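You operate a simulated robot arm through the tools that you are given. There is no shell and no other tool.

The job below is to be done with a simulated two-armed robot. You get a single attempt, and the scene is never put back.

TASK
Grease the head bearing up to mark 2 and run the outfeed in.
Fine: isolator to 0 before you turn the grease knob, back to I after; start, let it run five seconds or longer in all, press stop on the desk. Hands off the running belt.

It is judged by the outcome, as a careful person would: the job done as asked, and still so three seconds after it is handed in. It fails if anything else is knocked over, pushed out of place, dropped, spilled or broken.

THE ROBOT
Two 7-joint arms with two-finger parallel grippers on one trunk that stands fixed in place. Base frame: the origin is at the foot of the trunk, x ahead of it, y to its left, z up; the work surface is at about z = 84. Readings come in cm, rad, newtons and seconds.
The left shoulder is at [-8.2, 11.9, 85.1], the right one opposite. With the tool pointing down near the work surface each hand reaches from about 14 to 58 cm from the base axis, measured 20 degrees to its own side. Payload 3.43 kg a hand.
The TCP of each hand is the grasp point between the finger pads, 3 cm short of the fingertips. In the tool frame z runs along the fingers and y along their closing line. The gripper opens to 9.4 cm. The fingers are 2.8 cm wide and 1 cm thick; the gripper's body (5 by 9.6 cm) begins 5.5 cm behind the TCP.
Orientation is that of the tool frame in the base frame, as [roll, pitch, yaw] about the fixed x, y, z axes, in that order (R = Rz(yaw) Ry(pitch) Rx(roll)). With the fingers straight down and closing along the base's y, the tool's x points along the base's -x, its y along +y and its z along -z.

THE INTERFACE
- The arms move only by the tool drive_tool. It takes "left_deltas", "right_deltas" or both (then of equal length, played together; a hand with none holds still); each is text: rows parted by semicolons, each of 7 numbers parted by spaces: the gripper command, from -1 (fully open) to 1 (shut), values between in proportion, then the shift along the tool's x, y, z in cm, then the turn, a rotation vector about the tool's x, y, z in rad. In form: gripper x y z rx ry rz; .... A call has 1 to 20 rows; each row shifts and turns the commanded pose from where the row before left it, along the tool's axes as they then stand. Rows are played at 5 a second. More than 5 cm and 0.15 rad between two rows, or a gripper value outside its range, and nothing of the call is played. Where a pose cannot be reached the arm comes as near as it can. A force on the tool above 90 N (or 10 N above the force at the start of the call, whichever is more), or a blocked arm, ends the call early, and 0.2 s more pass. Each finger travels about 15.3 cm/s and halts on what it meets, pressing with about 21 N; the grip force reading is that of the motor and also rises with nothing between the fingers. The clock runs only during rows and for 0.2 s after the last one: add rows that do not move to give the fingers time. It gives the time, the measured TCP pose, the force on the tool (base axes), the opening and the grip force at its end, in the units of the frame above (readings bear some noise), with the torque about the TCP (base axes, N m) and any sound that the robot's microphone picked up.
- Cameras (640 x 400 px; columns grow to the right, rows downward): "scene" is now at [2.34, -3.43, 155.57]; the picture's right is [-0.43, -0.90, 0.00], its down [-0.74, 0.35, -0.58] and it looks along [0.52, -0.25, -0.82] (base axes); focal length 356 px, centre (320, 200). "left" rides on the left gripper at [7.6, -1.4, -10.2] in its tool frame; the picture's right is [0.18, 0.98, 0.00], its down [-0.75, 0.14, -0.64] and it looks along [-0.63, 0.12, 0.77] (tool axes); focal length 243 px, centre (320, 200). "right" rides on the right gripper at [7.6, 1.4, -10.2] in its tool frame; the picture's right is [-0.18, 0.98, 0.00], its down [-0.75, -0.14, -0.64] and it looks along [-0.63, -0.12, 0.77] (tool axes); focal length 243 px, centre (320, 200). There is no depth. A picture from a camera that has moved, and an enlarged one, comes with that camera's place and axes in the base frame and with its lens. The place of the scene camera against the robot may be out by one fixed shift of up to 1.2 cm in any direction.
- grab_frame(camera): a new picture of that camera. The clock stands still meanwhile.
- raise_lower(by): moves the trunk up (or, below 0, down) by that many cm; the arms and the scene camera ride with it, the base frame stays. It gives what a move gives, with no picture.
- aim_head(pan, tilt): turns the head with the scene camera to pan (to the left, within 2.496 rad either way) and tilt (down, from -0.506 to 1.204), counted from straight ahead of the robot (the tilt from the chest, where the trunk bows). It gives what a move gives.
- enlarge(camera, box): a new picture of the part [left, top, right, bottom] of that camera's present view, enlarged. The clock stands still meanwhile.
- sign_off(): hands the job in; it is judged then, once.

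Nothing tells you positions but the pictures and the camera data. Unless the task says otherwise, let go and move clear before handing in.

The tools are called after "Call:" by a JSON object that holds its "name" and its "arguments". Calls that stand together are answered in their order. drive_tool: Moves the arms, as the interface text tells. Its arguments: {"type":"object","properties":{"left_deltas":{"type":"string"},"right_deltas":{"type":"string"}},"required":[]} The other tools are called the same way: raise_lower (by) moves the trunk up or down; aim_head (pan, tilt) turns the head that bears the scene camera; grab_frame (camera) takes a picture; enlarge (camera, box) takes an enlarged picture of a part of a camera's view; sign_off () hands the job in.

At the start:

```text
time_s: 0.0
left_tool_pos: [29.59, -2.91, 110.87]
left_orientation: [-3.141, 0.001, -3.14]
left_contact_force: [0.5, -0.8, -0.7]
left_wrist_torque: [0.01, 0.0, -0.01]
left_finger_gap: 9.41
left_grip_force: 0.0
right_tool_pos: [27.35, -33.05, 118.31]
right_orientation: [-3.14, 0.0, -3.14]
right_contact_force: [0.5, -0.2, 0.1]
right_wrist_torque: [-0.02, -0.01, 0.01]
right_finger_gap: 9.4
right_grip_force: 0.1
trunk travel left (down, up): [-27.5, 6.0]
head pan, tilt (commanded): [-0.445, 0.956]
```

scene: 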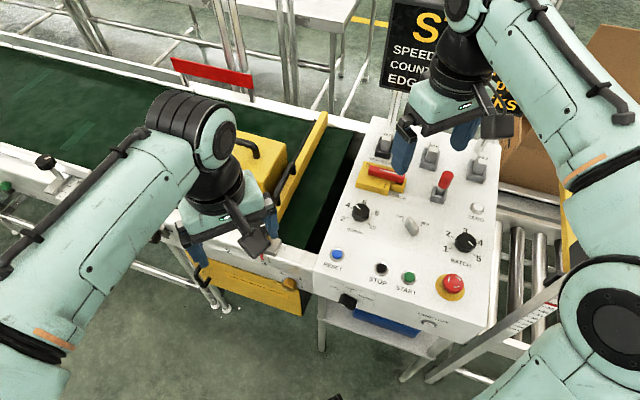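
right: 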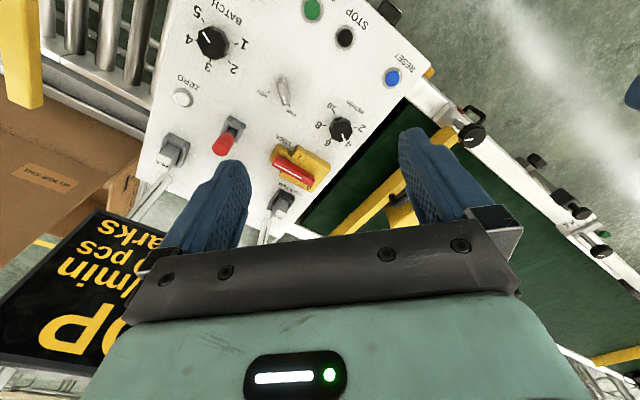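
left: 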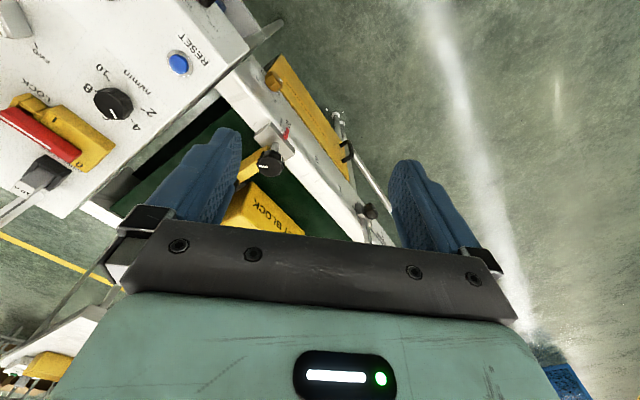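

I see a control desk with knobs, switches and buttons to the right, and a belt conveyor with yellow parts on the left. First I look closer at the labels before moving anything.

Call:
{"name": "enlarge", "arguments": {"camera": "scene", "box": [310, 120, 530, 340]}}

Call:
{"name": "enlarge", "arguments": {"camera": "scene", "box": [150, 100, 350, 320]}}

Call:
{"name": "enlarge", "arguments": {"camera": "left", "box": [0, 0, 400, 250]}}

Call:
{"name": "enlarge", "arguments": {"camera": "right", "box": [130, 0, 450, 220]}}

```text
1.82 times, centred on (420, 230) of scene
camera zoom: at [2.34, -3.43, 155.57], right [-0.43, -0.9, 0.0], down [-0.74, 0.35, -0.58], along [0.52, -0.25, -0.82], focal length 646 px, centre (138, 146)
```

zoom: 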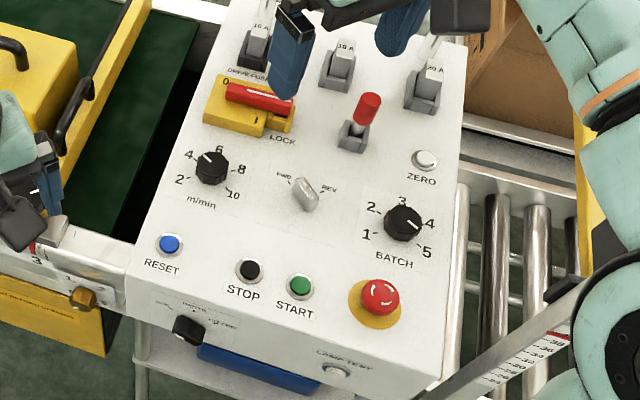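

```text
1.82 times, centred on (250, 210) of scene
camera zoom: at [2.34, -3.43, 155.57], right [-0.43, -0.9, 0.0], down [-0.74, 0.35, -0.58], along [0.52, -0.25, -0.82], focal length 646 px, centre (447, 182)
```

zoom: 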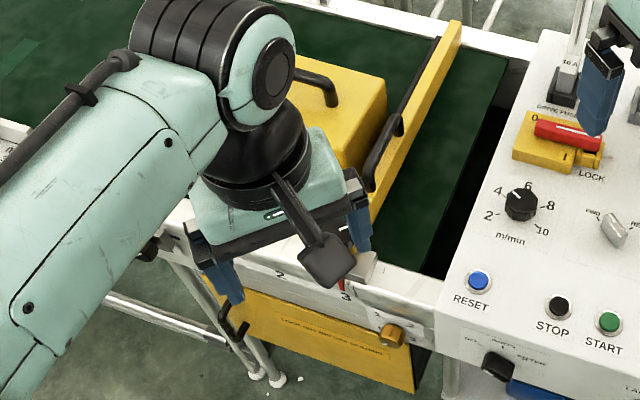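

```text
1.60 times, centred on (200, 125) of left
camera zoom: at [21.96, -4.37, 121.18], right [-0.18, 0.98, 0.0], down [0.75, 0.14, 0.64], along [0.63, 0.12, -0.77], focal length 388 px, centre (512, 320)
```

zoom: 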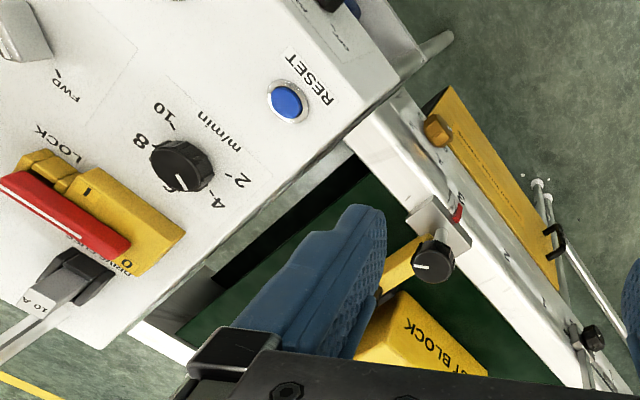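

```text
1.82 times, centred on (290, 110) of right
camera zoom: at [19.73, -31.77, 128.4], right [0.18, 0.98, 0.0], down [0.75, -0.14, 0.64], along [0.63, -0.12, -0.77], focal length 441 px, centre (374, 364)
```

zoom: 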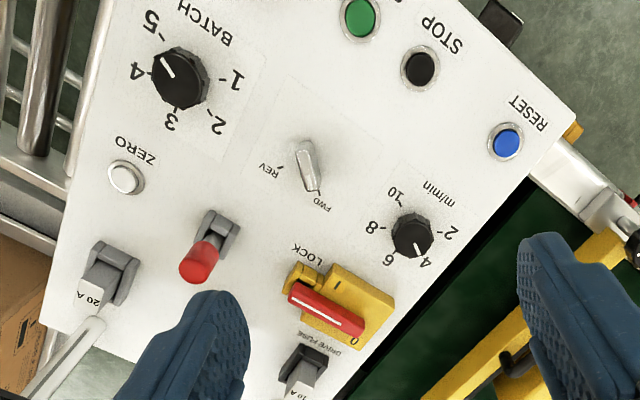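

The arms hide parts of the scene, so I look around with the head first to find the grease knob, the sign and the surroundings.

Call:
{"name": "aim_head", "arguments": {"pan": 0.1, "tilt": 0.9}}

Call:
{"name": "grab_frame", "arguments": {"camera": "scene"}}

Call:
{"name": "aim_head", "arguments": {"pan": -0.5, "tilt": 0.5}}

Call:
{"name": "grab_frame", "arguments": {"camera": "scene"}}

Call:
{"name": "aim_head", "arguments": {"pan": 0.4, "tilt": 0.5}}

Call:
{"name": "grab_frame", "arguments": {"camera": "scene"}}

Call:
{"name": "aim_head", "arguments": {"pan": -1.2, "tilt": 0.8}}

Call:
{"name": "grab_frame", "arguments": {"camera": "scene"}}

```text
time_s: 1.0
left_tool_pos: [29.57, -2.93, 110.89]
left_orientation: [-3.141, 0.001, 3.142]
left_contact_force: [-0.2, 0.0, 0.1]
left_wrist_torque: [0.0, 0.01, 0.0]
left_finger_gap: 9.42
left_grip_force: 0.1
right_tool_pos: [27.44, -33.08, 118.05]
right_orientation: [-3.142, 0.0, 3.141]
right_contact_force: [-0.6, -0.6, 0.2]
right_wrist_torque: [-0.01, 0.0, 0.03]
right_finger_gap: 9.38
right_grip_force: 0.0
trunk travel left (down, up): [-27.5, 6.0]
head pan, tilt (commanded): [0.099, 0.901]
```

```text
taken
camera scene: at [3.33, 0.43, 155.99], right [0.1, -1.0, 0.0], down [-0.78, -0.08, -0.62], along [0.62, 0.06, -0.78], focal length 356 px, centre (320, 200)
```

scene: 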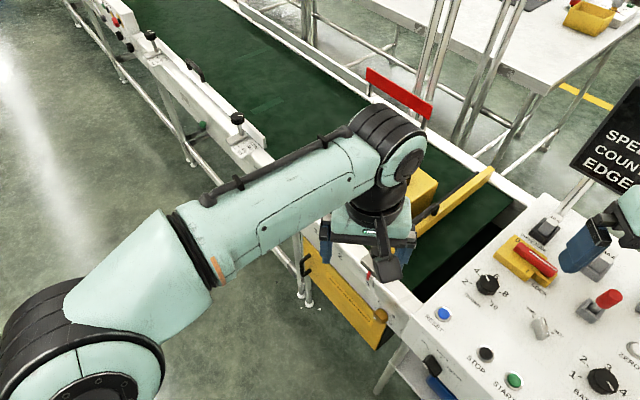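

```text
time_s: 2.0
left_tool_pos: [29.55, -2.88, 110.96]
left_orientation: [3.139, -0.001, 3.14]
left_contact_force: [0.6, 0.2, -0.5]
left_wrist_torque: [-0.02, -0.01, -0.03]
left_finger_gap: 9.44
left_grip_force: 0.1
right_tool_pos: [27.43, -33.08, 118.07]
right_orientation: [-3.14, 0.0, -3.14]
right_contact_force: [0.6, -0.1, -0.1]
right_wrist_torque: [-0.04, -0.02, -0.03]
right_finger_gap: 9.4
right_grip_force: 0.1
trunk travel left (down, up): [-27.5, 6.0]
head pan, tilt (commanded): [-0.499, 0.499]
```

```text
taken
camera scene: at [3.82, -4.66, 159.37], right [-0.48, -0.88, 0.0], down [-0.42, 0.23, -0.88], along [0.77, -0.42, -0.48], focal length 356 px, centre (320, 200)
```

scene: 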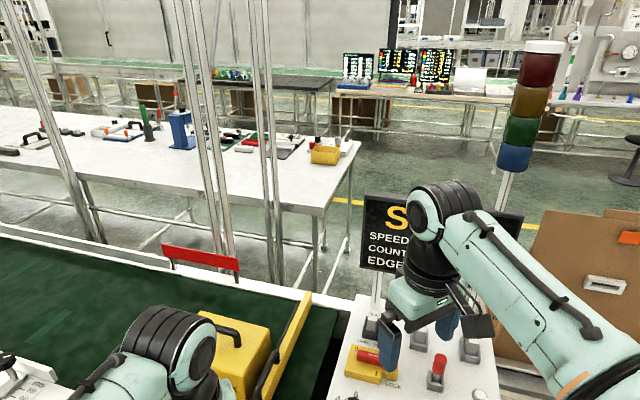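

```text
time_s: 3.2
left_tool_pos: [29.57, -2.96, 110.96]
left_orientation: [-3.141, 0.0, 3.142]
left_contact_force: [0.0, 0.0, 0.1]
left_wrist_torque: [-0.01, 0.0, -0.01]
left_finger_gap: 9.42
left_grip_force: 0.1
right_tool_pos: [27.46, -33.04, 118.1]
right_orientation: [3.141, 0.0, -3.141]
right_contact_force: [-1.1, -0.4, 0.1]
right_wrist_torque: [0.0, -0.02, 0.01]
right_finger_gap: 9.42
right_grip_force: 0.0
trunk travel left (down, up): [-27.5, 6.0]
head pan, tilt (commanded): [0.4, 0.499]
```

```text
taken
camera scene: at [4.2, 3.22, 159.37], right [0.39, -0.92, 0.0], down [-0.44, -0.19, -0.88], along [0.81, 0.34, -0.48], focal length 356 px, centre (320, 200)
```

scene: 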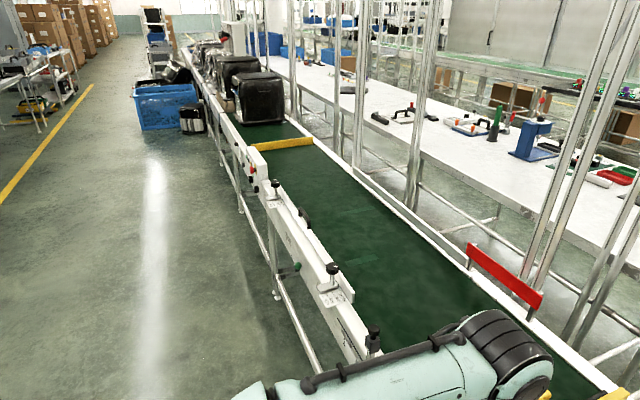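

```text
time_s: 4.8
left_tool_pos: [29.61, -2.86, 110.87]
left_orientation: [3.141, 0.001, -3.141]
left_contact_force: [0.0, 0.4, 0.2]
left_wrist_torque: [0.01, 0.04, 0.01]
left_finger_gap: 9.42
left_grip_force: 0.1
right_tool_pos: [27.36, -33.19, 118.18]
right_orientation: [3.139, -0.001, 3.141]
right_contact_force: [-0.7, 0.3, -0.1]
right_wrist_torque: [0.02, 0.0, -0.01]
right_finger_gap: 9.4
right_grip_force: 0.0
trunk travel left (down, up): [-27.5, 6.0]
head pan, tilt (commanded): [-1.201, 0.799]
```

```text
taken
camera scene: at [-1.25, -7.83, 156.78], right [-0.93, -0.36, 0.0], down [-0.26, 0.67, -0.7], along [0.25, -0.65, -0.72], focal length 356 px, centre (320, 200)
```

scene: 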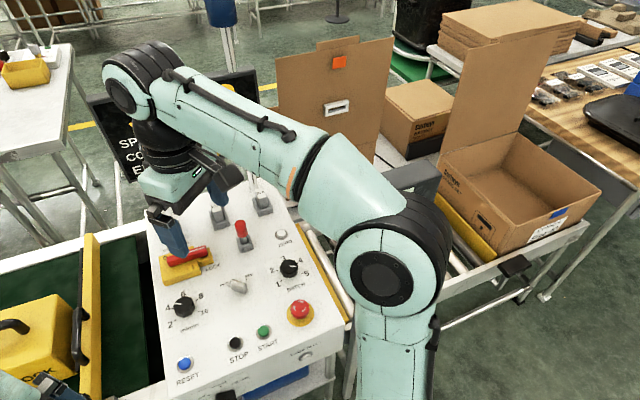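

I move the left hand to the left, away from the desk end of the conveyor, and the right hand back, so the head camera sees the whole panel and the conveyor side.

Call:
{"name": "drive_tool", "arguments": {"left_deltas": "-1 0 4 -1.5 0 0 0; -1 0 4 -1.5 0 0 0; -1 0 4 -1.5 0 0 0; -1 0 4 -1.5 0 0 0; -1 0 4 0 0 0 0; -1 0 0 0 0 0 0", "right_deltas": "-1 2 -3 0 0 0 0; -1 2 -3 0 0 0 0; -1 2 -3 0 0 0 0; -1 2 -3 0 0 0 0; -1 0 0 0 0 0 0; -1 0 0 0 0 0 0"}}

Call:
{"name": "aim_head", "arguments": {"pan": -0.3, "tilt": 0.95}}

Call:
{"name": "grab_frame", "arguments": {"camera": "scene"}}

Call:
{"name": "grab_frame", "arguments": {"camera": "left"}}

Call:
{"name": "grab_frame", "arguments": {"camera": "right"}}

```text
time_s: 6.2
left_tool_pos: [29.52, 17.21, 116.96]
left_orientation: [-3.142, 0.0, -3.141]
left_contact_force: [-0.6, 0.1, 0.0]
left_wrist_torque: [-0.01, 0.01, -0.02]
left_finger_gap: 9.4
left_grip_force: 0.1
right_tool_pos: [19.46, -45.21, 118.14]
right_orientation: [3.141, 0.001, -3.14]
right_contact_force: [0.6, 0.6, 0.1]
right_wrist_torque: [0.0, 0.0, 0.05]
right_finger_gap: 9.4
right_grip_force: 0.1
trunk travel left (down, up): [-27.5, 6.0]
head pan, tilt (commanded): [-1.201, 0.799]
```

```text
time_s: 7.4
left_tool_pos: [29.46, 17.06, 116.98]
left_orientation: [3.14, -0.001, 3.141]
left_contact_force: [0.4, -0.4, -0.3]
left_wrist_torque: [0.01, 0.0, 0.04]
left_finger_gap: 9.4
left_grip_force: 0.1
right_tool_pos: [19.43, -45.11, 118.24]
right_orientation: [3.14, 0.001, -3.141]
right_contact_force: [0.5, -0.2, 0.7]
right_wrist_torque: [0.01, -0.02, -0.02]
right_finger_gap: 9.41
right_grip_force: 0.1
trunk travel left (down, up): [-27.5, 6.0]
head pan, tilt (commanded): [-0.3, 0.949]
```

```text
taken
camera scene: at [2.76, -2.47, 155.63], right [-0.3, -0.96, 0.0], down [-0.78, 0.24, -0.58], along [0.56, -0.17, -0.81], focal length 356 px, centre (320, 200)
```

scene: 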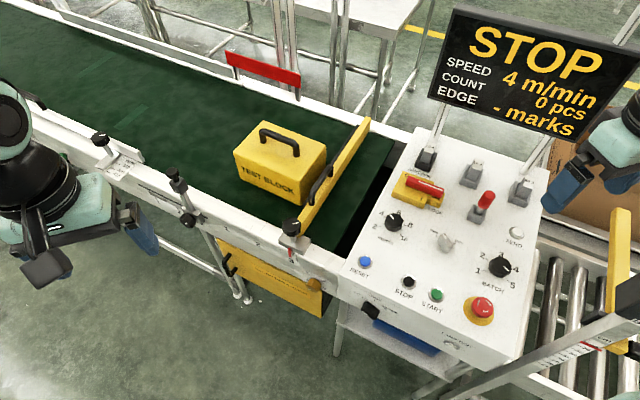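

```text
taken
camera left: at [21.93, 15.67, 127.25], right [-0.18, 0.98, 0.0], down [0.75, 0.14, 0.64], along [0.63, 0.12, -0.77], focal length 243 px, centre (320, 200)
```

left: 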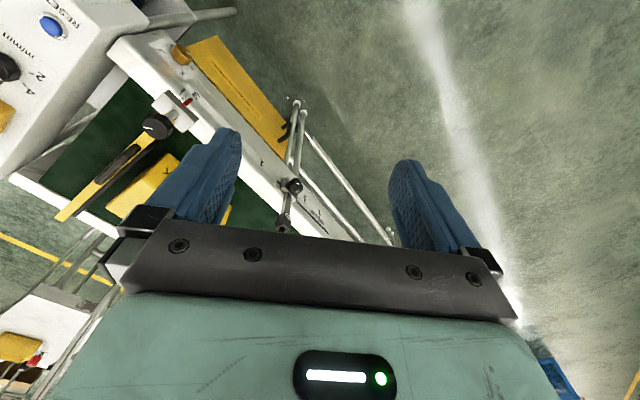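

```text
taken
camera right: at [11.77, -43.78, 128.44], right [0.18, 0.98, 0.0], down [0.75, -0.14, 0.64], along [0.63, -0.12, -0.77], focal length 243 px, centre (320, 200)
```

right: 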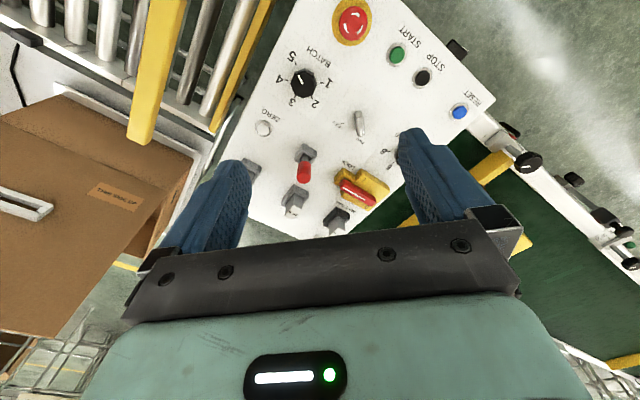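

Call:
{"name": "enlarge", "arguments": {"camera": "scene", "box": [200, 200, 360, 330]}}

Call:
{"name": "enlarge", "arguments": {"camera": "scene", "box": [340, 130, 550, 270]}}

Call:
{"name": "enlarge", "arguments": {"camera": "scene", "box": [320, 250, 520, 370]}}

Call:
{"name": "enlarge", "arguments": {"camera": "scene", "box": [60, 110, 240, 260]}}

Call:
{"name": "enlarge", "arguments": {"camera": "scene", "box": [420, 0, 640, 150]}}

Call:
{"name": "enlarge", "arguments": {"camera": "left", "box": [100, 0, 340, 240]}}

```text
3.08 times, centred on (280, 265) of scene
camera zoom: at [2.76, -2.47, 155.63], right [-0.3, -0.96, 0.0], down [-0.78, 0.24, -0.58], along [0.56, -0.17, -0.81], focal length 1094 px, centre (443, 0)
```

zoom: 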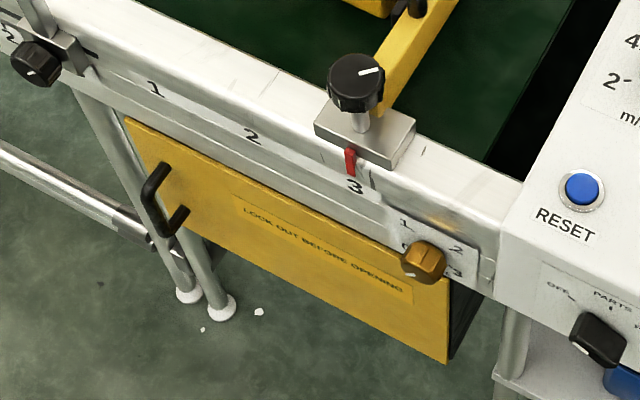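

```text
2.86 times, centred on (445, 200) of scene
camera zoom: at [2.76, -2.47, 155.63], right [-0.3, -0.96, 0.0], down [-0.78, 0.24, -0.58], along [0.56, -0.17, -0.81], focal length 1016 px, centre (-37, 200)
```

zoom: 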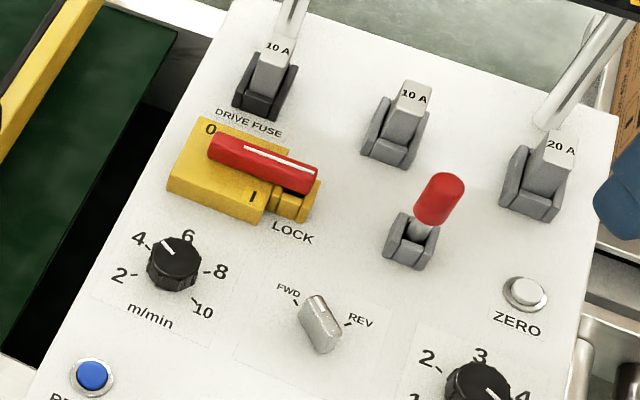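

```text
3.20 times, centred on (420, 310) of scene
camera zoom: at [2.76, -2.47, 155.63], right [-0.3, -0.96, 0.0], down [-0.78, 0.24, -0.58], along [0.56, -0.17, -0.81], focal length 1138 px, centre (0, -152)
```

zoom: 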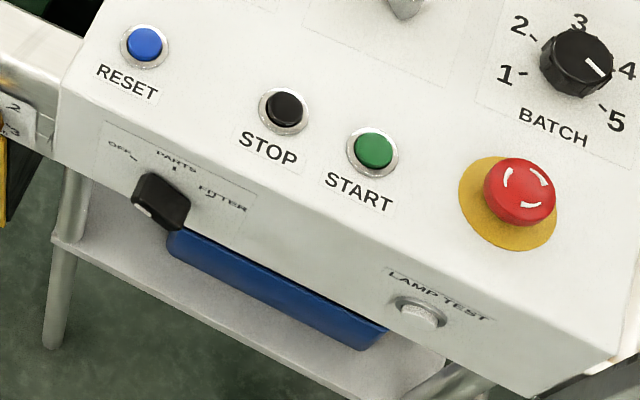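

```text
2.67 times, centred on (150, 185) of scene
camera zoom: at [2.76, -2.47, 155.63], right [-0.3, -0.96, 0.0], down [-0.78, 0.24, -0.58], along [0.56, -0.17, -0.81], focal length 948 px, centre (773, 240)
```

zoom: 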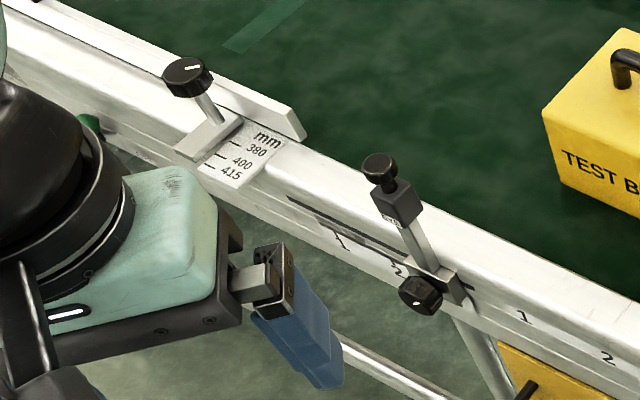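

```text
2.67 times, centred on (530, 75) of scene
camera zoom: at [2.76, -2.47, 155.63], right [-0.3, -0.96, 0.0], down [-0.78, 0.24, -0.58], along [0.56, -0.17, -0.81], focal length 948 px, centre (-240, 533)
```

zoom: 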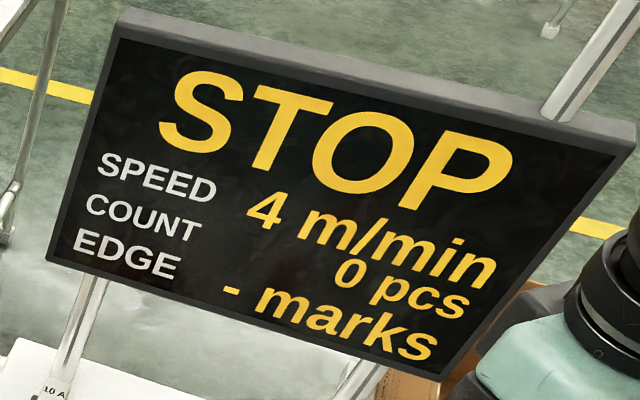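

```text
1.67 times, centred on (220, 120) of left
camera zoom: at [21.93, 15.67, 127.25], right [-0.18, 0.98, 0.0], down [0.75, 0.14, 0.64], along [0.63, 0.12, -0.77], focal length 404 px, centre (487, 333)
```

zoom: 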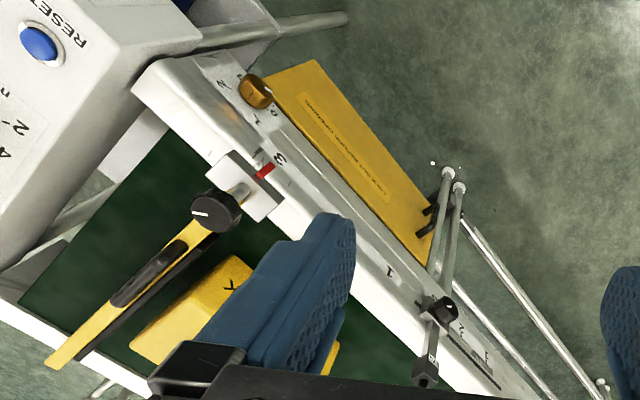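

The grease knob is the brass one on the conveyor's near side (marks 0/1/2/3) around (36, -11, 69); the isolator is the red handle on the yellow box around (44, -41, 89). Next I bring the right hand camera over for a close look at the desk.

Call:
{"name": "drive_tool", "arguments": {"right_deltas": "-1 -2.9 1.4 3.2 0 0 0; -1 -2.9 1.4 3.2 0 0 0; -1 -2.9 1.4 3.2 0 0 0; -1 -2.9 1.4 3.2 0 0 0; -1 0 0 0 0 0 0"}}

Call:
{"name": "grab_frame", "arguments": {"camera": "right"}}

Call:
{"name": "enlarge", "arguments": {"camera": "right", "box": [200, 80, 440, 240]}}

Call:
{"name": "grab_frame", "arguments": {"camera": "scene"}}

```text
time_s: 8.6
left_tool_pos: [29.48, 17.13, 116.86]
left_orientation: [-3.14, 0.0, -3.142]
left_contact_force: [0.4, 0.3, 0.1]
left_wrist_torque: [-0.03, -0.01, 0.02]
left_finger_gap: 9.39
left_grip_force: 0.0
right_tool_pos: [30.95, -39.47, 105.32]
right_orientation: [3.14, 0.0, -3.141]
right_contact_force: [0.0, 0.1, 0.3]
right_wrist_torque: [0.01, -0.03, 0.01]
right_finger_gap: 9.41
right_grip_force: 0.0
trunk travel left (down, up): [-27.5, 6.0]
head pan, tilt (commanded): [-0.3, 0.949]
```

```text
taken
camera right: at [23.32, -38.22, 115.54], right [0.18, 0.98, 0.0], down [0.75, -0.14, 0.64], along [0.63, -0.12, -0.77], focal length 243 px, centre (320, 200)
```

right: 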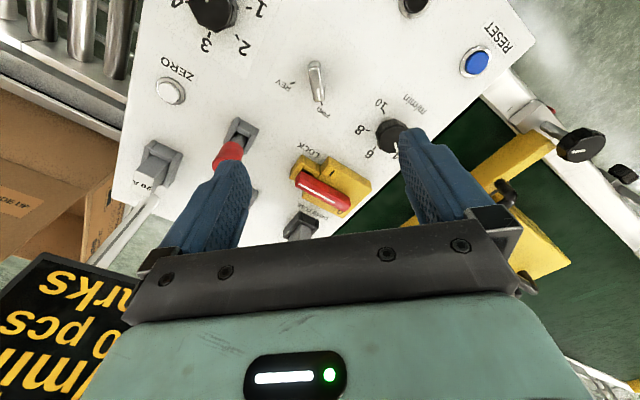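

```text
2.50 times, centred on (320, 160) of right
camera zoom: at [23.32, -38.22, 115.54], right [0.18, 0.98, 0.0], down [0.75, -0.14, 0.64], along [0.63, -0.12, -0.77], focal length 606 px, centre (320, 300)
```

zoom: 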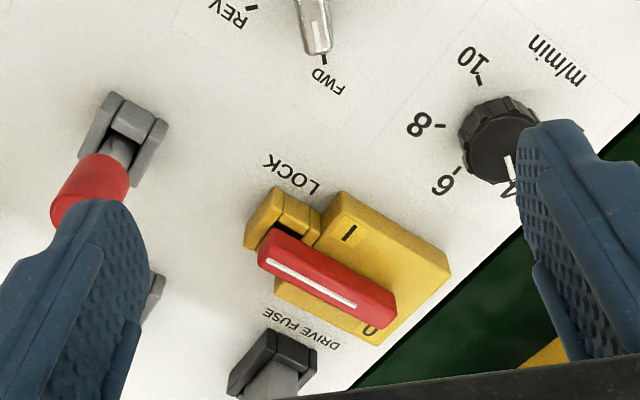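

```text
taken
camera scene: at [2.7, -2.45, 155.62], right [-0.3, -0.96, 0.0], down [-0.78, 0.24, -0.58], along [0.56, -0.17, -0.81], focal length 356 px, centre (320, 200)
```

scene: 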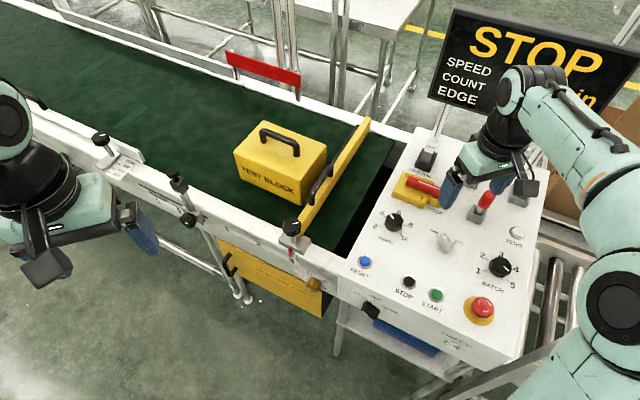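

The isolator handle lies with its white line toward the LOCK tab. I take a closer look from the desk's own direction to understand the handle, the 0/I marks and the lock tab.

Call:
{"name": "drive_tool", "arguments": {"right_deltas": "-1 0 0 0 0 0 0.131; -1 0 0 0 0 0 0.131; -1 0 0 0 0 0 0.131; -1 0 0 0 0 0 0.131; -1 0 0 0 0 0 0.131; -1 0 0 0 0 0 0.13; -1 -0.53 3.08 2.5 0 0 0; -1 -0.53 3.08 2.5 0 0 0; -1 -0.53 3.08 2.5 0 0 0; -1 0 0 0 0 0 0"}}

Call:
{"name": "grab_frame", "arguments": {"camera": "right"}}

Call:
{"name": "enlarge", "arguments": {"camera": "right", "box": [220, 90, 420, 230]}}

```text
time_s: 10.8
left_tool_pos: [29.57, 17.12, 116.96]
left_orientation: [3.141, -0.001, -3.141]
left_contact_force: [-0.2, 0.5, 0.2]
left_wrist_torque: [-0.04, 0.0, -0.03]
left_finger_gap: 9.41
left_grip_force: 0.1
right_tool_pos: [38.64, -34.1, 97.83]
right_orientation: [3.14, 0.001, 2.356]
right_contact_force: [-0.3, 0.0, -0.3]
right_wrist_torque: [-0.01, 0.01, -0.01]
right_finger_gap: 9.4
right_grip_force: 0.0
trunk travel left (down, up): [-27.5, 6.0]
head pan, tilt (commanded): [-0.3, 0.949]
```

```text
taken
camera right: at [34.23, -27.83, 108.08], right [0.83, 0.56, 0.0], down [0.43, -0.63, 0.64], along [0.36, -0.53, -0.77], focal length 243 px, centre (320, 200)
```

right: 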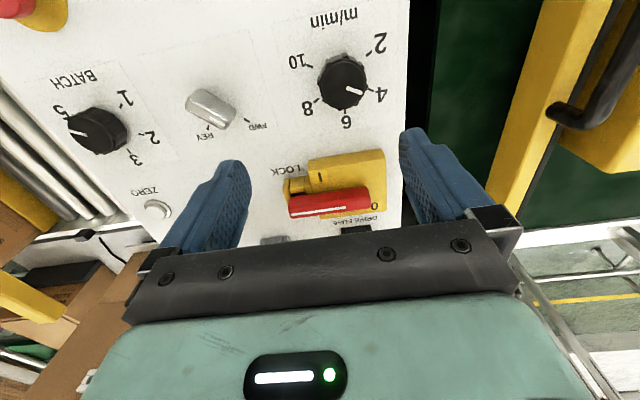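

```text
2.86 times, centred on (320, 160) of right
camera zoom: at [34.23, -27.83, 108.08], right [0.83, 0.56, 0.0], down [0.43, -0.63, 0.64], along [0.36, -0.53, -0.77], focal length 693 px, centre (320, 314)
```

zoom: 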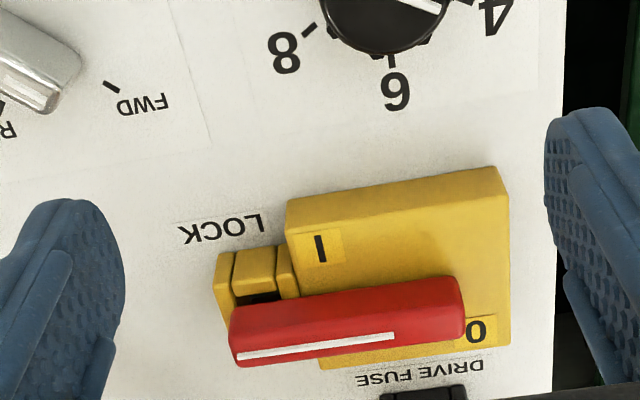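

Call:
{"name": "enlarge", "arguments": {"camera": "right", "box": [270, 150, 400, 240]}}

Call:
{"name": "enlarge", "arguments": {"camera": "right", "box": [170, 70, 280, 150]}}

Call:
{"name": "enlarge", "arguments": {"camera": "scene", "box": [370, 140, 460, 220]}}

```text
4.44 times, centred on (335, 195) of right
camera zoom: at [34.23, -27.83, 108.08], right [0.83, 0.56, 0.0], down [0.43, -0.63, 0.64], along [0.36, -0.53, -0.77], focal length 1078 px, centre (253, 222)
```

zoom: 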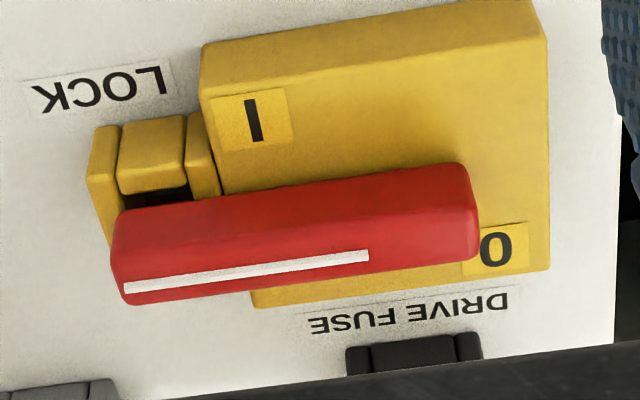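

```text
5.00 times, centred on (225, 110) of right
camera zoom: at [34.23, -27.83, 108.08], right [0.83, 0.56, 0.0], down [0.43, -0.63, 0.64], along [0.36, -0.53, -0.77], focal length 1213 px, centre (795, 650)
```

zoom: 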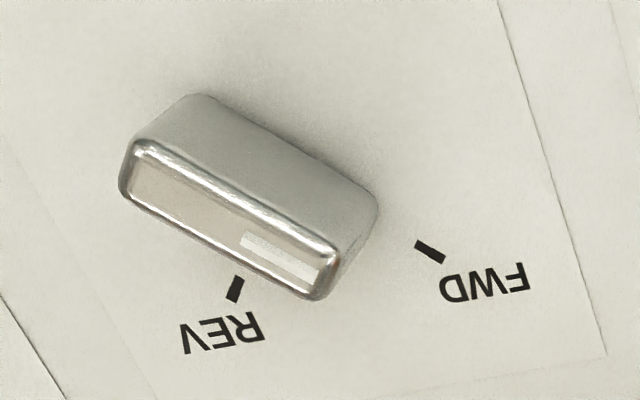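

```text
5.00 times, centred on (415, 180) of scene
camera zoom: at [2.69, -2.47, 155.62], right [-0.3, -0.96, 0.0], down [-0.78, 0.24, -0.58], along [0.56, -0.17, -0.81], focal length 1778 px, centre (-155, 300)
```

zoom: 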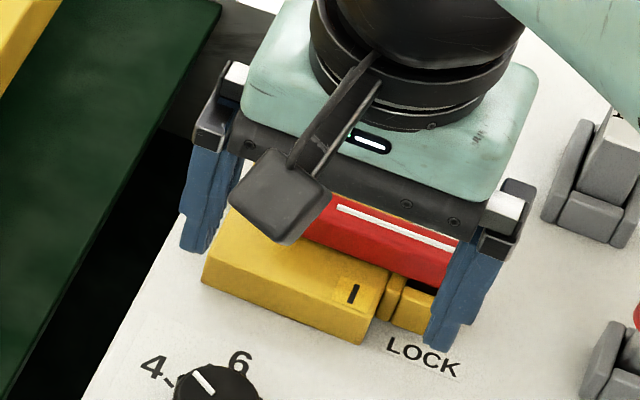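

The selector is at FWD; the isolator lever (top at z≈88.9, box top ≈86.1) pivots about (46.6, -39.9) and points at I now, so 0 should be a 90° counter-clockwise swing. I close the right fingers, tilt the hand a bit outward and hover in front of the lever to check before touching.

Call:
{"name": "drive_tool", "arguments": {"right_deltas": "1 0 0 0 0 0 0; 1 0 0 0 0 0 0; 1 -2.67 -0.58 1.9 0 0 0; 1 -2.67 -0.58 1.9 0 0 0; 1 0 0 0 0 -0.15 0; 1 0 0 0 0 -0.15 0; 1 0 0 0 0 0 0"}}

Call:
{"name": "grab_frame", "arguments": {"camera": "right"}}

Call:
{"name": "grab_frame", "arguments": {"camera": "scene"}}

```text
time_s: 12.4
left_tool_pos: [29.58, 17.08, 117.06]
left_orientation: [-3.141, 0.0, 3.141]
left_contact_force: [-0.3, -0.6, -0.6]
left_wrist_torque: [-0.03, -0.07, 0.03]
left_finger_gap: 9.41
left_grip_force: 0.1
right_tool_pos: [41.66, -38.58, 94.0]
right_orientation: [3.141, 0.303, 2.357]
right_contact_force: [0.5, -0.1, 0.0]
right_wrist_torque: [-0.02, -0.02, -0.02]
right_finger_gap: 0.0
right_grip_force: 20.7
trunk travel left (down, up): [-27.5, 6.0]
head pan, tilt (commanded): [-0.3, 0.949]
```

```text
taken
camera right: at [35.3, -30.45, 101.54], right [0.82, 0.57, 0.06], down [0.27, -0.47, 0.84], along [0.5, -0.67, -0.55], focal length 243 px, centre (320, 200)
```

right: 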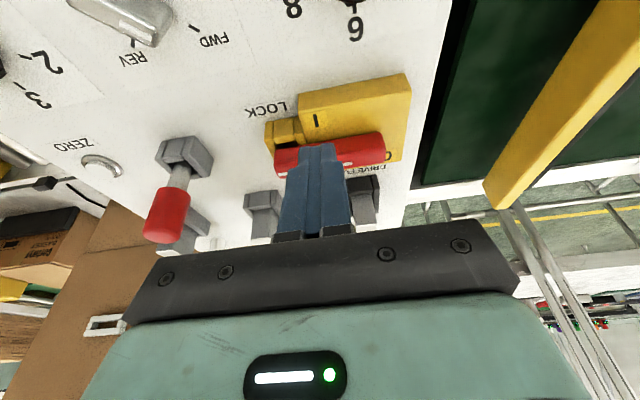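

```text
taken
camera scene: at [2.77, -2.46, 155.63], right [-0.3, -0.96, 0.0], down [-0.78, 0.24, -0.58], along [0.56, -0.17, -0.81], focal length 356 px, centre (320, 200)
```

scene: 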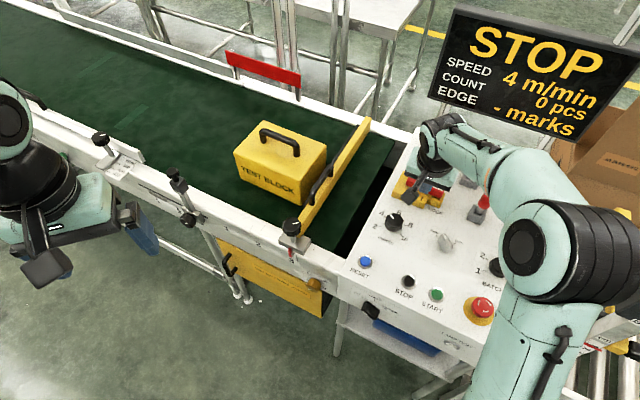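

The closed fingertips are above the yellow box, in front of the red lever. I lower them to just above the box top and check again.

Call:
{"name": "drive_tool", "arguments": {"right_deltas": "1 0.59 0 1.91 0 0 0; 1 0.5 0 1.62 0 0 0; 1 0 0 0 0 0 0"}}

Call:
{"name": "enlarge", "arguments": {"camera": "right", "box": [220, 60, 440, 240]}}

Call:
{"name": "enlarge", "arguments": {"camera": "scene", "box": [370, 140, 460, 220]}}

```text
time_s: 13.2
left_tool_pos: [29.64, 17.1, 116.93]
left_orientation: [-3.141, 0.0, 3.141]
left_contact_force: [0.5, 0.8, 0.8]
left_wrist_torque: [-0.02, -0.01, 0.01]
left_finger_gap: 9.4
left_grip_force: 0.0
right_tool_pos: [41.71, -38.72, 90.26]
right_orientation: [3.141, 0.3, 2.355]
right_contact_force: [0.9, -0.1, 0.1]
right_wrist_torque: [0.01, 0.01, 0.0]
right_finger_gap: 0.01
right_grip_force: 20.6
trunk travel left (down, up): [-27.5, 6.0]
head pan, tilt (commanded): [-0.3, 0.949]
```

```text
2.22 times, centred on (330, 150) of right
camera zoom: at [35.29, -30.47, 97.81], right [0.82, 0.57, 0.05], down [0.27, -0.47, 0.84], along [0.5, -0.67, -0.55], focal length 539 px, centre (298, 311)
```

zoom: 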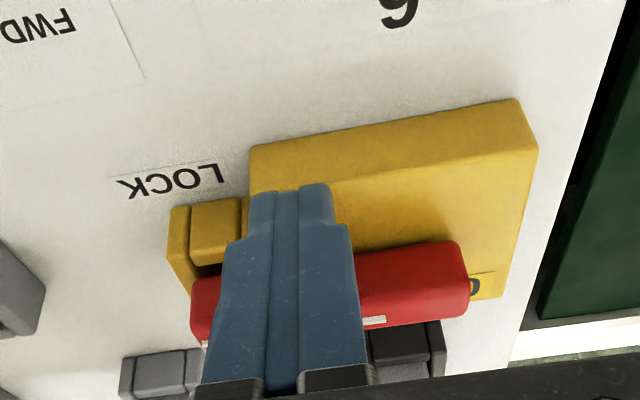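

```text
5.00 times, centred on (415, 180) of scene
camera zoom: at [2.76, -2.46, 155.63], right [-0.3, -0.96, 0.0], down [-0.78, 0.24, -0.58], along [0.56, -0.17, -0.81], focal length 1778 px, centre (-155, 300)
```

zoom: 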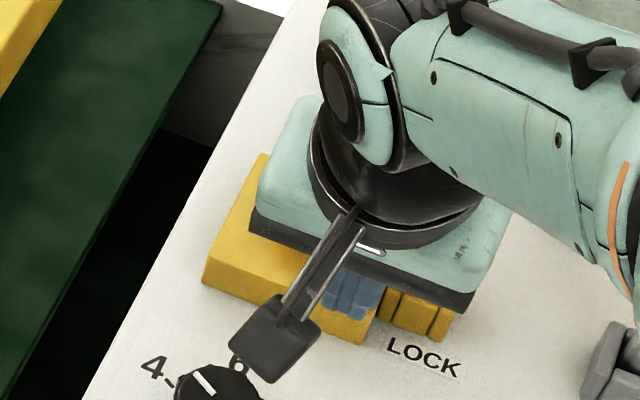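

The fingertips clear the box and stand in front of the lever. I push the lever gently in the first part of the arc (toward 0) and read the force.

Call:
{"name": "drive_tool", "arguments": {"right_deltas": "1 -1.108 -0.08 0.342 0 0 0; 1 -0.955 -0.4 0.295 0 0 0; 1 -0.783 -0.25 0.242 0 0 0; 1 0 0 0 0 0 0"}}

Call:
{"name": "enlarge", "arguments": {"camera": "right", "box": [220, 60, 440, 240]}}

Call:
{"name": "grab_frame", "arguments": {"camera": "scene"}}

```text
time_s: 14.2
left_tool_pos: [29.6, 17.22, 116.95]
left_orientation: [-3.141, -0.003, -3.141]
left_contact_force: [1.0, -1.0, -0.7]
left_wrist_torque: [0.0, -0.01, 0.01]
left_finger_gap: 9.4
left_grip_force: 0.0
right_tool_pos: [43.22, -41.34, 90.27]
right_orientation: [-3.141, 0.302, 2.355]
right_contact_force: [-0.4, -0.2, 0.1]
right_wrist_torque: [0.01, -0.01, 0.01]
right_finger_gap: 0.0
right_grip_force: 20.7
trunk travel left (down, up): [-27.5, 6.0]
head pan, tilt (commanded): [-0.3, 0.949]
```

```text
2.22 times, centred on (330, 150) of right
camera zoom: at [36.86, -33.13, 97.86], right [0.82, 0.57, 0.05], down [0.27, -0.47, 0.84], along [0.5, -0.67, -0.55], focal length 539 px, centre (298, 311)
```

zoom: 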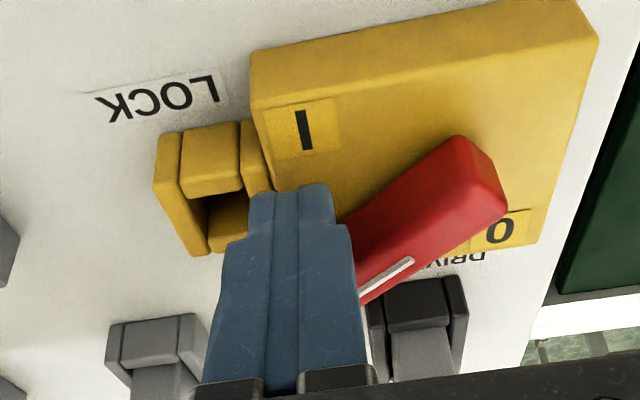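

```text
taken
camera scene: at [2.76, -2.45, 155.63], right [-0.3, -0.96, 0.0], down [-0.78, 0.24, -0.58], along [0.56, -0.17, -0.81], focal length 356 px, centre (320, 200)
```

scene: 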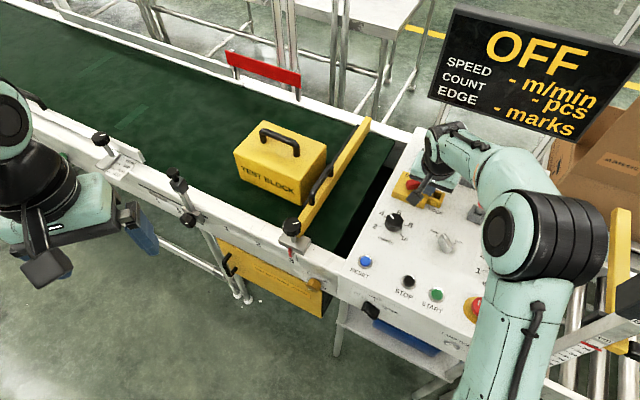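

The display reads OFF and the lever follows freely. I continue the arc to bring the lever fully to 0.

Call:
{"name": "drive_tool", "arguments": {"right_deltas": "1 -0.84 0.05 0.26 0 0 0; 1 -0.86 0.22 0.266 0 0 0; 1 -0.669 0.48 0.207 0 0 0; 1 -0.669 0.65 0.207 0 0 0; 1 0 0 0 0 0 0"}}

Call:
{"name": "enlarge", "arguments": {"camera": "right", "box": [220, 60, 440, 240]}}

Call:
{"name": "enlarge", "arguments": {"camera": "scene", "box": [350, 90, 510, 220]}}

```text
time_s: 15.4
left_tool_pos: [29.56, 17.17, 116.9]
left_orientation: [3.139, 0.001, 3.141]
left_contact_force: [0.3, -0.8, 0.9]
left_wrist_torque: [-0.01, -0.03, 0.0]
left_finger_gap: 9.37
left_grip_force: 0.1
right_tool_pos: [46.35, -42.57, 90.37]
right_orientation: [3.141, 0.298, 2.356]
right_contact_force: [-3.9, -0.9, -0.1]
right_wrist_torque: [0.0, 0.05, 0.04]
right_finger_gap: 0.03
right_grip_force: 20.8
trunk travel left (down, up): [-27.5, 6.0]
head pan, tilt (commanded): [-0.3, 0.949]
```

```text
2.22 times, centred on (330, 150) of right
camera zoom: at [40.05, -34.38, 97.89], right [0.82, 0.57, 0.05], down [0.28, -0.48, 0.84], along [0.5, -0.67, -0.55], focal length 539 px, centre (298, 311)
```

zoom: 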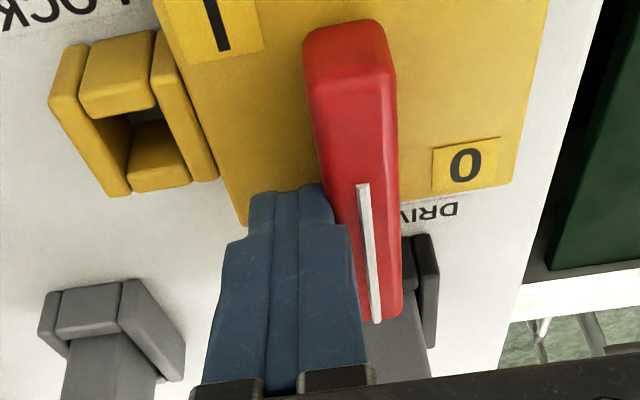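

```text
3.08 times, centred on (430, 155) of scene
camera zoom: at [2.72, -2.48, 155.62], right [-0.3, -0.96, 0.0], down [-0.78, 0.24, -0.58], along [0.56, -0.17, -0.81], focal length 1094 px, centre (-18, 338)
```

zoom: 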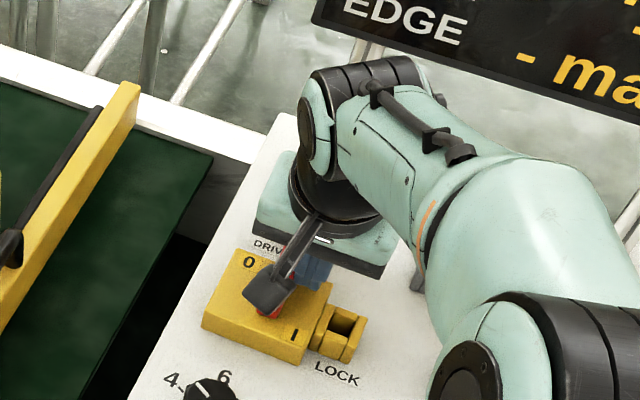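

The lever now points straight up next to the 0 and I feel about 4 N. One small further push tells me whether it is at its stop.

Call:
{"name": "drive_tool", "arguments": {"right_deltas": "1 -0.1 0.25 0.03 0 0 0; 1 0 0.1 0 0 0 0; 1 0 0 0 0 0 0"}}

Call:
{"name": "enlarge", "arguments": {"camera": "right", "box": [220, 60, 440, 240]}}

```text
time_s: 16.2
left_tool_pos: [29.35, 17.07, 116.96]
left_orientation: [-3.14, 0.002, -3.141]
left_contact_force: [0.5, -0.6, -0.9]
left_wrist_torque: [0.01, -0.02, -0.02]
left_finger_gap: 9.38
left_grip_force: 0.0
right_tool_pos: [46.42, -42.68, 90.34]
right_orientation: [-3.136, 0.299, 2.354]
right_contact_force: [-20.2, -5.9, -0.7]
right_wrist_torque: [-0.13, 0.32, 0.28]
right_finger_gap: 0.0
right_grip_force: 21.3
trunk travel left (down, up): [-27.5, 6.0]
head pan, tilt (commanded): [-0.3, 0.949]
```

```text
2.22 times, centred on (330, 150) of right
camera zoom: at [40.15, -34.38, 97.89], right [0.82, 0.57, 0.05], down [0.28, -0.47, 0.84], along [0.5, -0.67, -0.55], focal length 539 px, centre (298, 311)
```

zoom: 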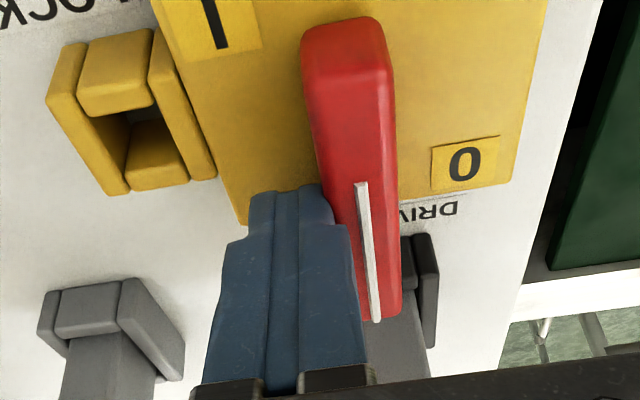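

The force jumped without further motion, so the lever is at its 0 stop with the display OFF. I back off and lift the right hand clear, then bring the left hand's camera to the grease knob.

Call:
{"name": "drive_tool", "arguments": {"right_deltas": "1 0 -0.5 0 0 0 0; 1 0 -0.7 0 0 0 0; 1 -1.18 0 -3.82 0 0 0; 1 -1.18 0 -3.82 0 0 0; 1 1 0 -3 0 0 0; 1 0 0 0 0 0 0"}}

Call:
{"name": "grab_frame", "arguments": {"camera": "right"}}

Call:
{"name": "grab_frame", "arguments": {"camera": "scene"}}

```text
time_s: 17.6
left_tool_pos: [29.58, 17.15, 116.95]
left_orientation: [3.142, 0.0, 3.139]
left_contact_force: [0.3, 0.3, -0.2]
left_wrist_torque: [-0.02, -0.03, 0.02]
left_finger_gap: 9.41
left_grip_force: 0.0
right_tool_pos: [44.74, -41.89, 101.01]
right_orientation: [3.14, 0.3, 2.356]
right_contact_force: [0.5, 0.1, -0.6]
right_wrist_torque: [0.01, 0.03, -0.01]
right_finger_gap: 0.0
right_grip_force: 21.3
trunk travel left (down, up): [-27.5, 6.0]
head pan, tilt (commanded): [-0.3, 0.949]
```

```text
taken
camera right: at [38.31, -33.8, 108.5], right [0.82, 0.57, 0.05], down [0.28, -0.48, 0.84], along [0.5, -0.67, -0.55], focal length 243 px, centre (320, 200)
```

right: 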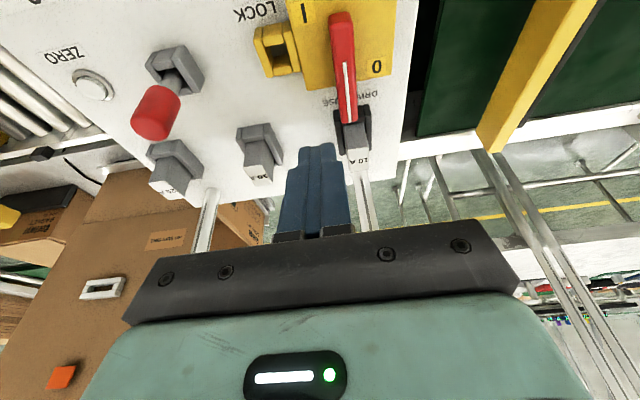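

```text
taken
camera scene: at [2.83, -2.5, 155.62], right [-0.3, -0.96, 0.0], down [-0.78, 0.24, -0.58], along [0.56, -0.17, -0.81], focal length 356 px, centre (320, 200)
```

scene: 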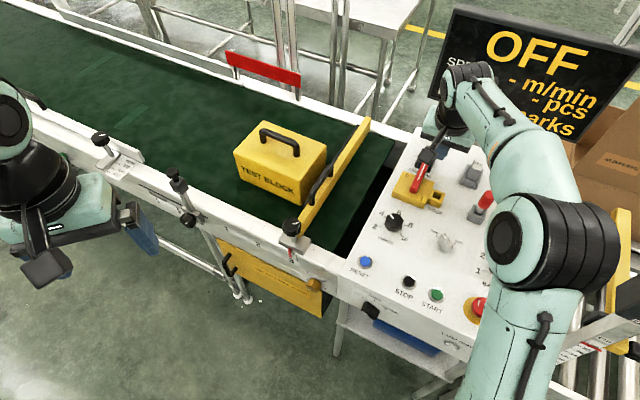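

Isolator is at 0. Now I draw the right hand back a bit, and turn the left hand to face the conveyor side (yaw −45°, tilted up) before lowering it toward the grease knob.

Call:
{"name": "drive_tool", "arguments": {"left_deltas": "-1 0 0 0 0 0 0.131; -1 0 0 0 0 0 0.131; -1 0 0 0 0 0 0.131; -1 0 0 0 0 0 0.131; -1 0 0 0 0 0 0.131; -1 0 0 0 0 0 0.13; -1 0 0 0 0 -0.15 0; -1 0 0 0 0 -0.15 0; -1 0 0 0 0 -0.15 0; -1 0 0 0 0 -0.15 0; -1 0 0 0 0 -0.15 0; -1 0 0 0 0 -0.15 0; -1 0 0 0 0 0 0", "right_deltas": "1 3 0 -1.2 0 0 0; 1 3 0 -1.2 0 0 0; 1 3 0 -1.2 0 0 0; 1 0 0 0 0 0 0; 1 0 0 0 0 0 0; 1 0 0 0 0 0 0; 1 0 0 0 0 0 0; 1 0 0 0 0 0 0; 1 0 0 0 0 0 0; 1 0 0 0 0 0 0; 1 0 0 0 0 0 0; 1 0 0 0 0 0 0; 1 0 0 0 0 0 0"}}

Call:
{"name": "grab_frame", "arguments": {"camera": "scene"}}

Call:
{"name": "grab_frame", "arguments": {"camera": "left"}}

```text
time_s: 20.4
left_tool_pos: [29.73, 16.95, 116.85]
left_orientation: [3.142, 0.903, 2.355]
left_contact_force: [-0.1, 0.8, 0.0]
left_wrist_torque: [-0.02, 0.01, -0.03]
left_finger_gap: 9.39
left_grip_force: 0.0
right_tool_pos: [37.73, -35.09, 101.84]
right_orientation: [3.141, 0.299, 2.354]
right_contact_force: [-0.7, 0.5, 0.0]
right_wrist_torque: [0.0, -0.04, 0.03]
right_finger_gap: 0.0
right_grip_force: 21.2
trunk travel left (down, up): [-27.5, 6.0]
head pan, tilt (commanded): [-0.3, 0.949]
```

```text
taken
camera scene: at [2.79, -2.5, 155.63], right [-0.3, -0.96, 0.0], down [-0.78, 0.24, -0.58], along [0.56, -0.17, -0.81], focal length 356 px, centre (320, 200)
```

scene: 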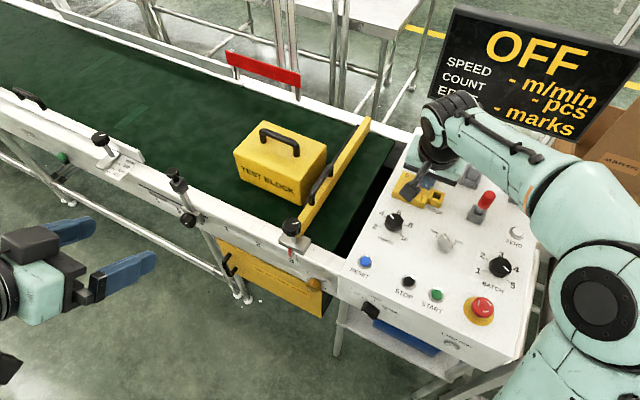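

```text
taken
camera left: at [19.57, 25.03, 117.32], right [0.61, 0.78, -0.14], down [0.07, 0.12, 0.99], along [0.79, -0.62, 0.02], focal length 243 px, centre (320, 200)
```

left: 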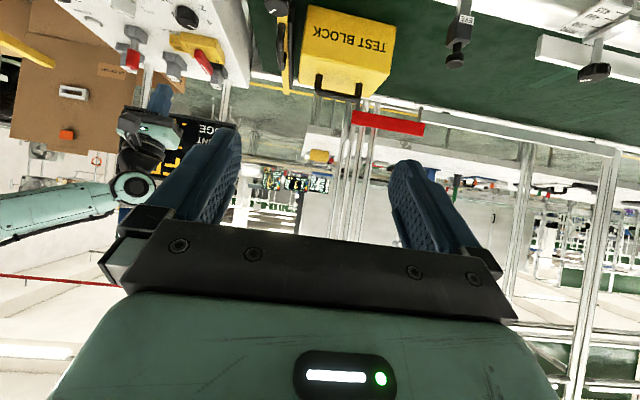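

The left hand is turned as planned. I lower it along a straight line to a viewing spot about 8 cm in front of the knob, well off the rail.

Call:
{"name": "drive_tool", "arguments": {"left_deltas": "-1 2.08 -1.25 3.41 0 0 0; -1 2.08 -1.25 3.41 0 0 0; -1 2.08 -1.25 3.41 0 0 0; -1 2.08 -1.25 3.41 0 0 0; -1 2.08 -1.25 3.41 0 0 0; -1 2.08 -1.25 3.41 0 0 0; -1 2.08 -1.25 3.41 0 0 0; -1 2.08 -1.25 3.41 0 0 0; -1 0 0 0 0 0 0"}}

Call:
{"name": "grab_frame", "arguments": {"camera": "scene"}}

Call:
{"name": "grab_frame", "arguments": {"camera": "left"}}

```text
time_s: 22.4
left_tool_pos: [30.24, 2.27, 87.0]
left_orientation: [3.14, 0.897, 2.355]
left_contact_force: [0.4, 0.0, 0.7]
left_wrist_torque: [0.03, 0.0, 0.0]
left_finger_gap: 9.41
left_grip_force: 0.0
right_tool_pos: [37.68, -34.9, 101.87]
right_orientation: [3.141, 0.3, 2.356]
right_contact_force: [0.0, 0.6, 0.0]
right_wrist_torque: [0.02, -0.02, -0.01]
right_finger_gap: 0.01
right_grip_force: 21.0
trunk travel left (down, up): [-27.5, 6.0]
head pan, tilt (commanded): [-0.3, 0.949]
```

```text
taken
camera scene: at [2.66, -2.42, 155.63], right [-0.3, -0.96, 0.0], down [-0.78, 0.24, -0.58], along [0.56, -0.17, -0.81], focal length 356 px, centre (320, 200)
```

scene: 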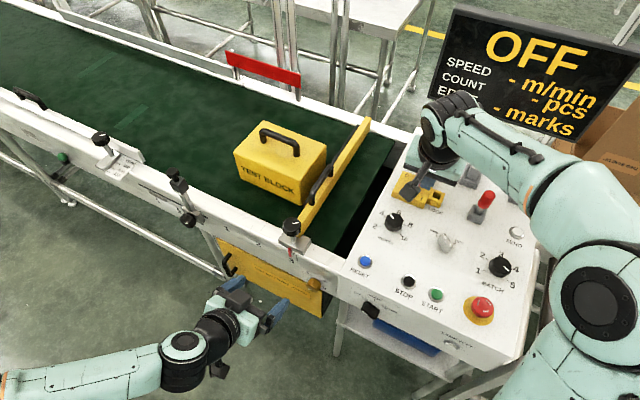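

```text
taken
camera left: at [20.26, 10.26, 87.41], right [0.61, 0.78, -0.14], down [0.08, 0.12, 0.99], along [0.79, -0.62, 0.02], focal length 243 px, centre (320, 200)
```

left: 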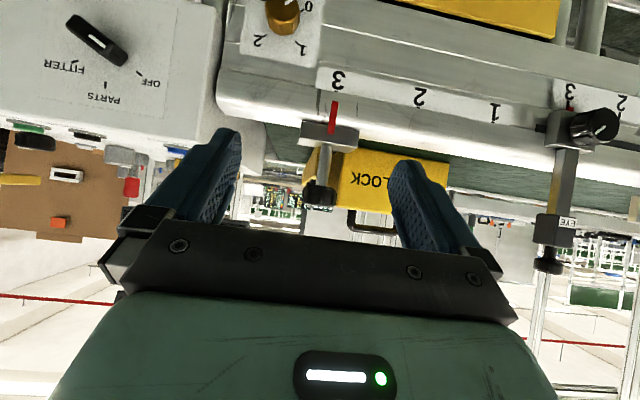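

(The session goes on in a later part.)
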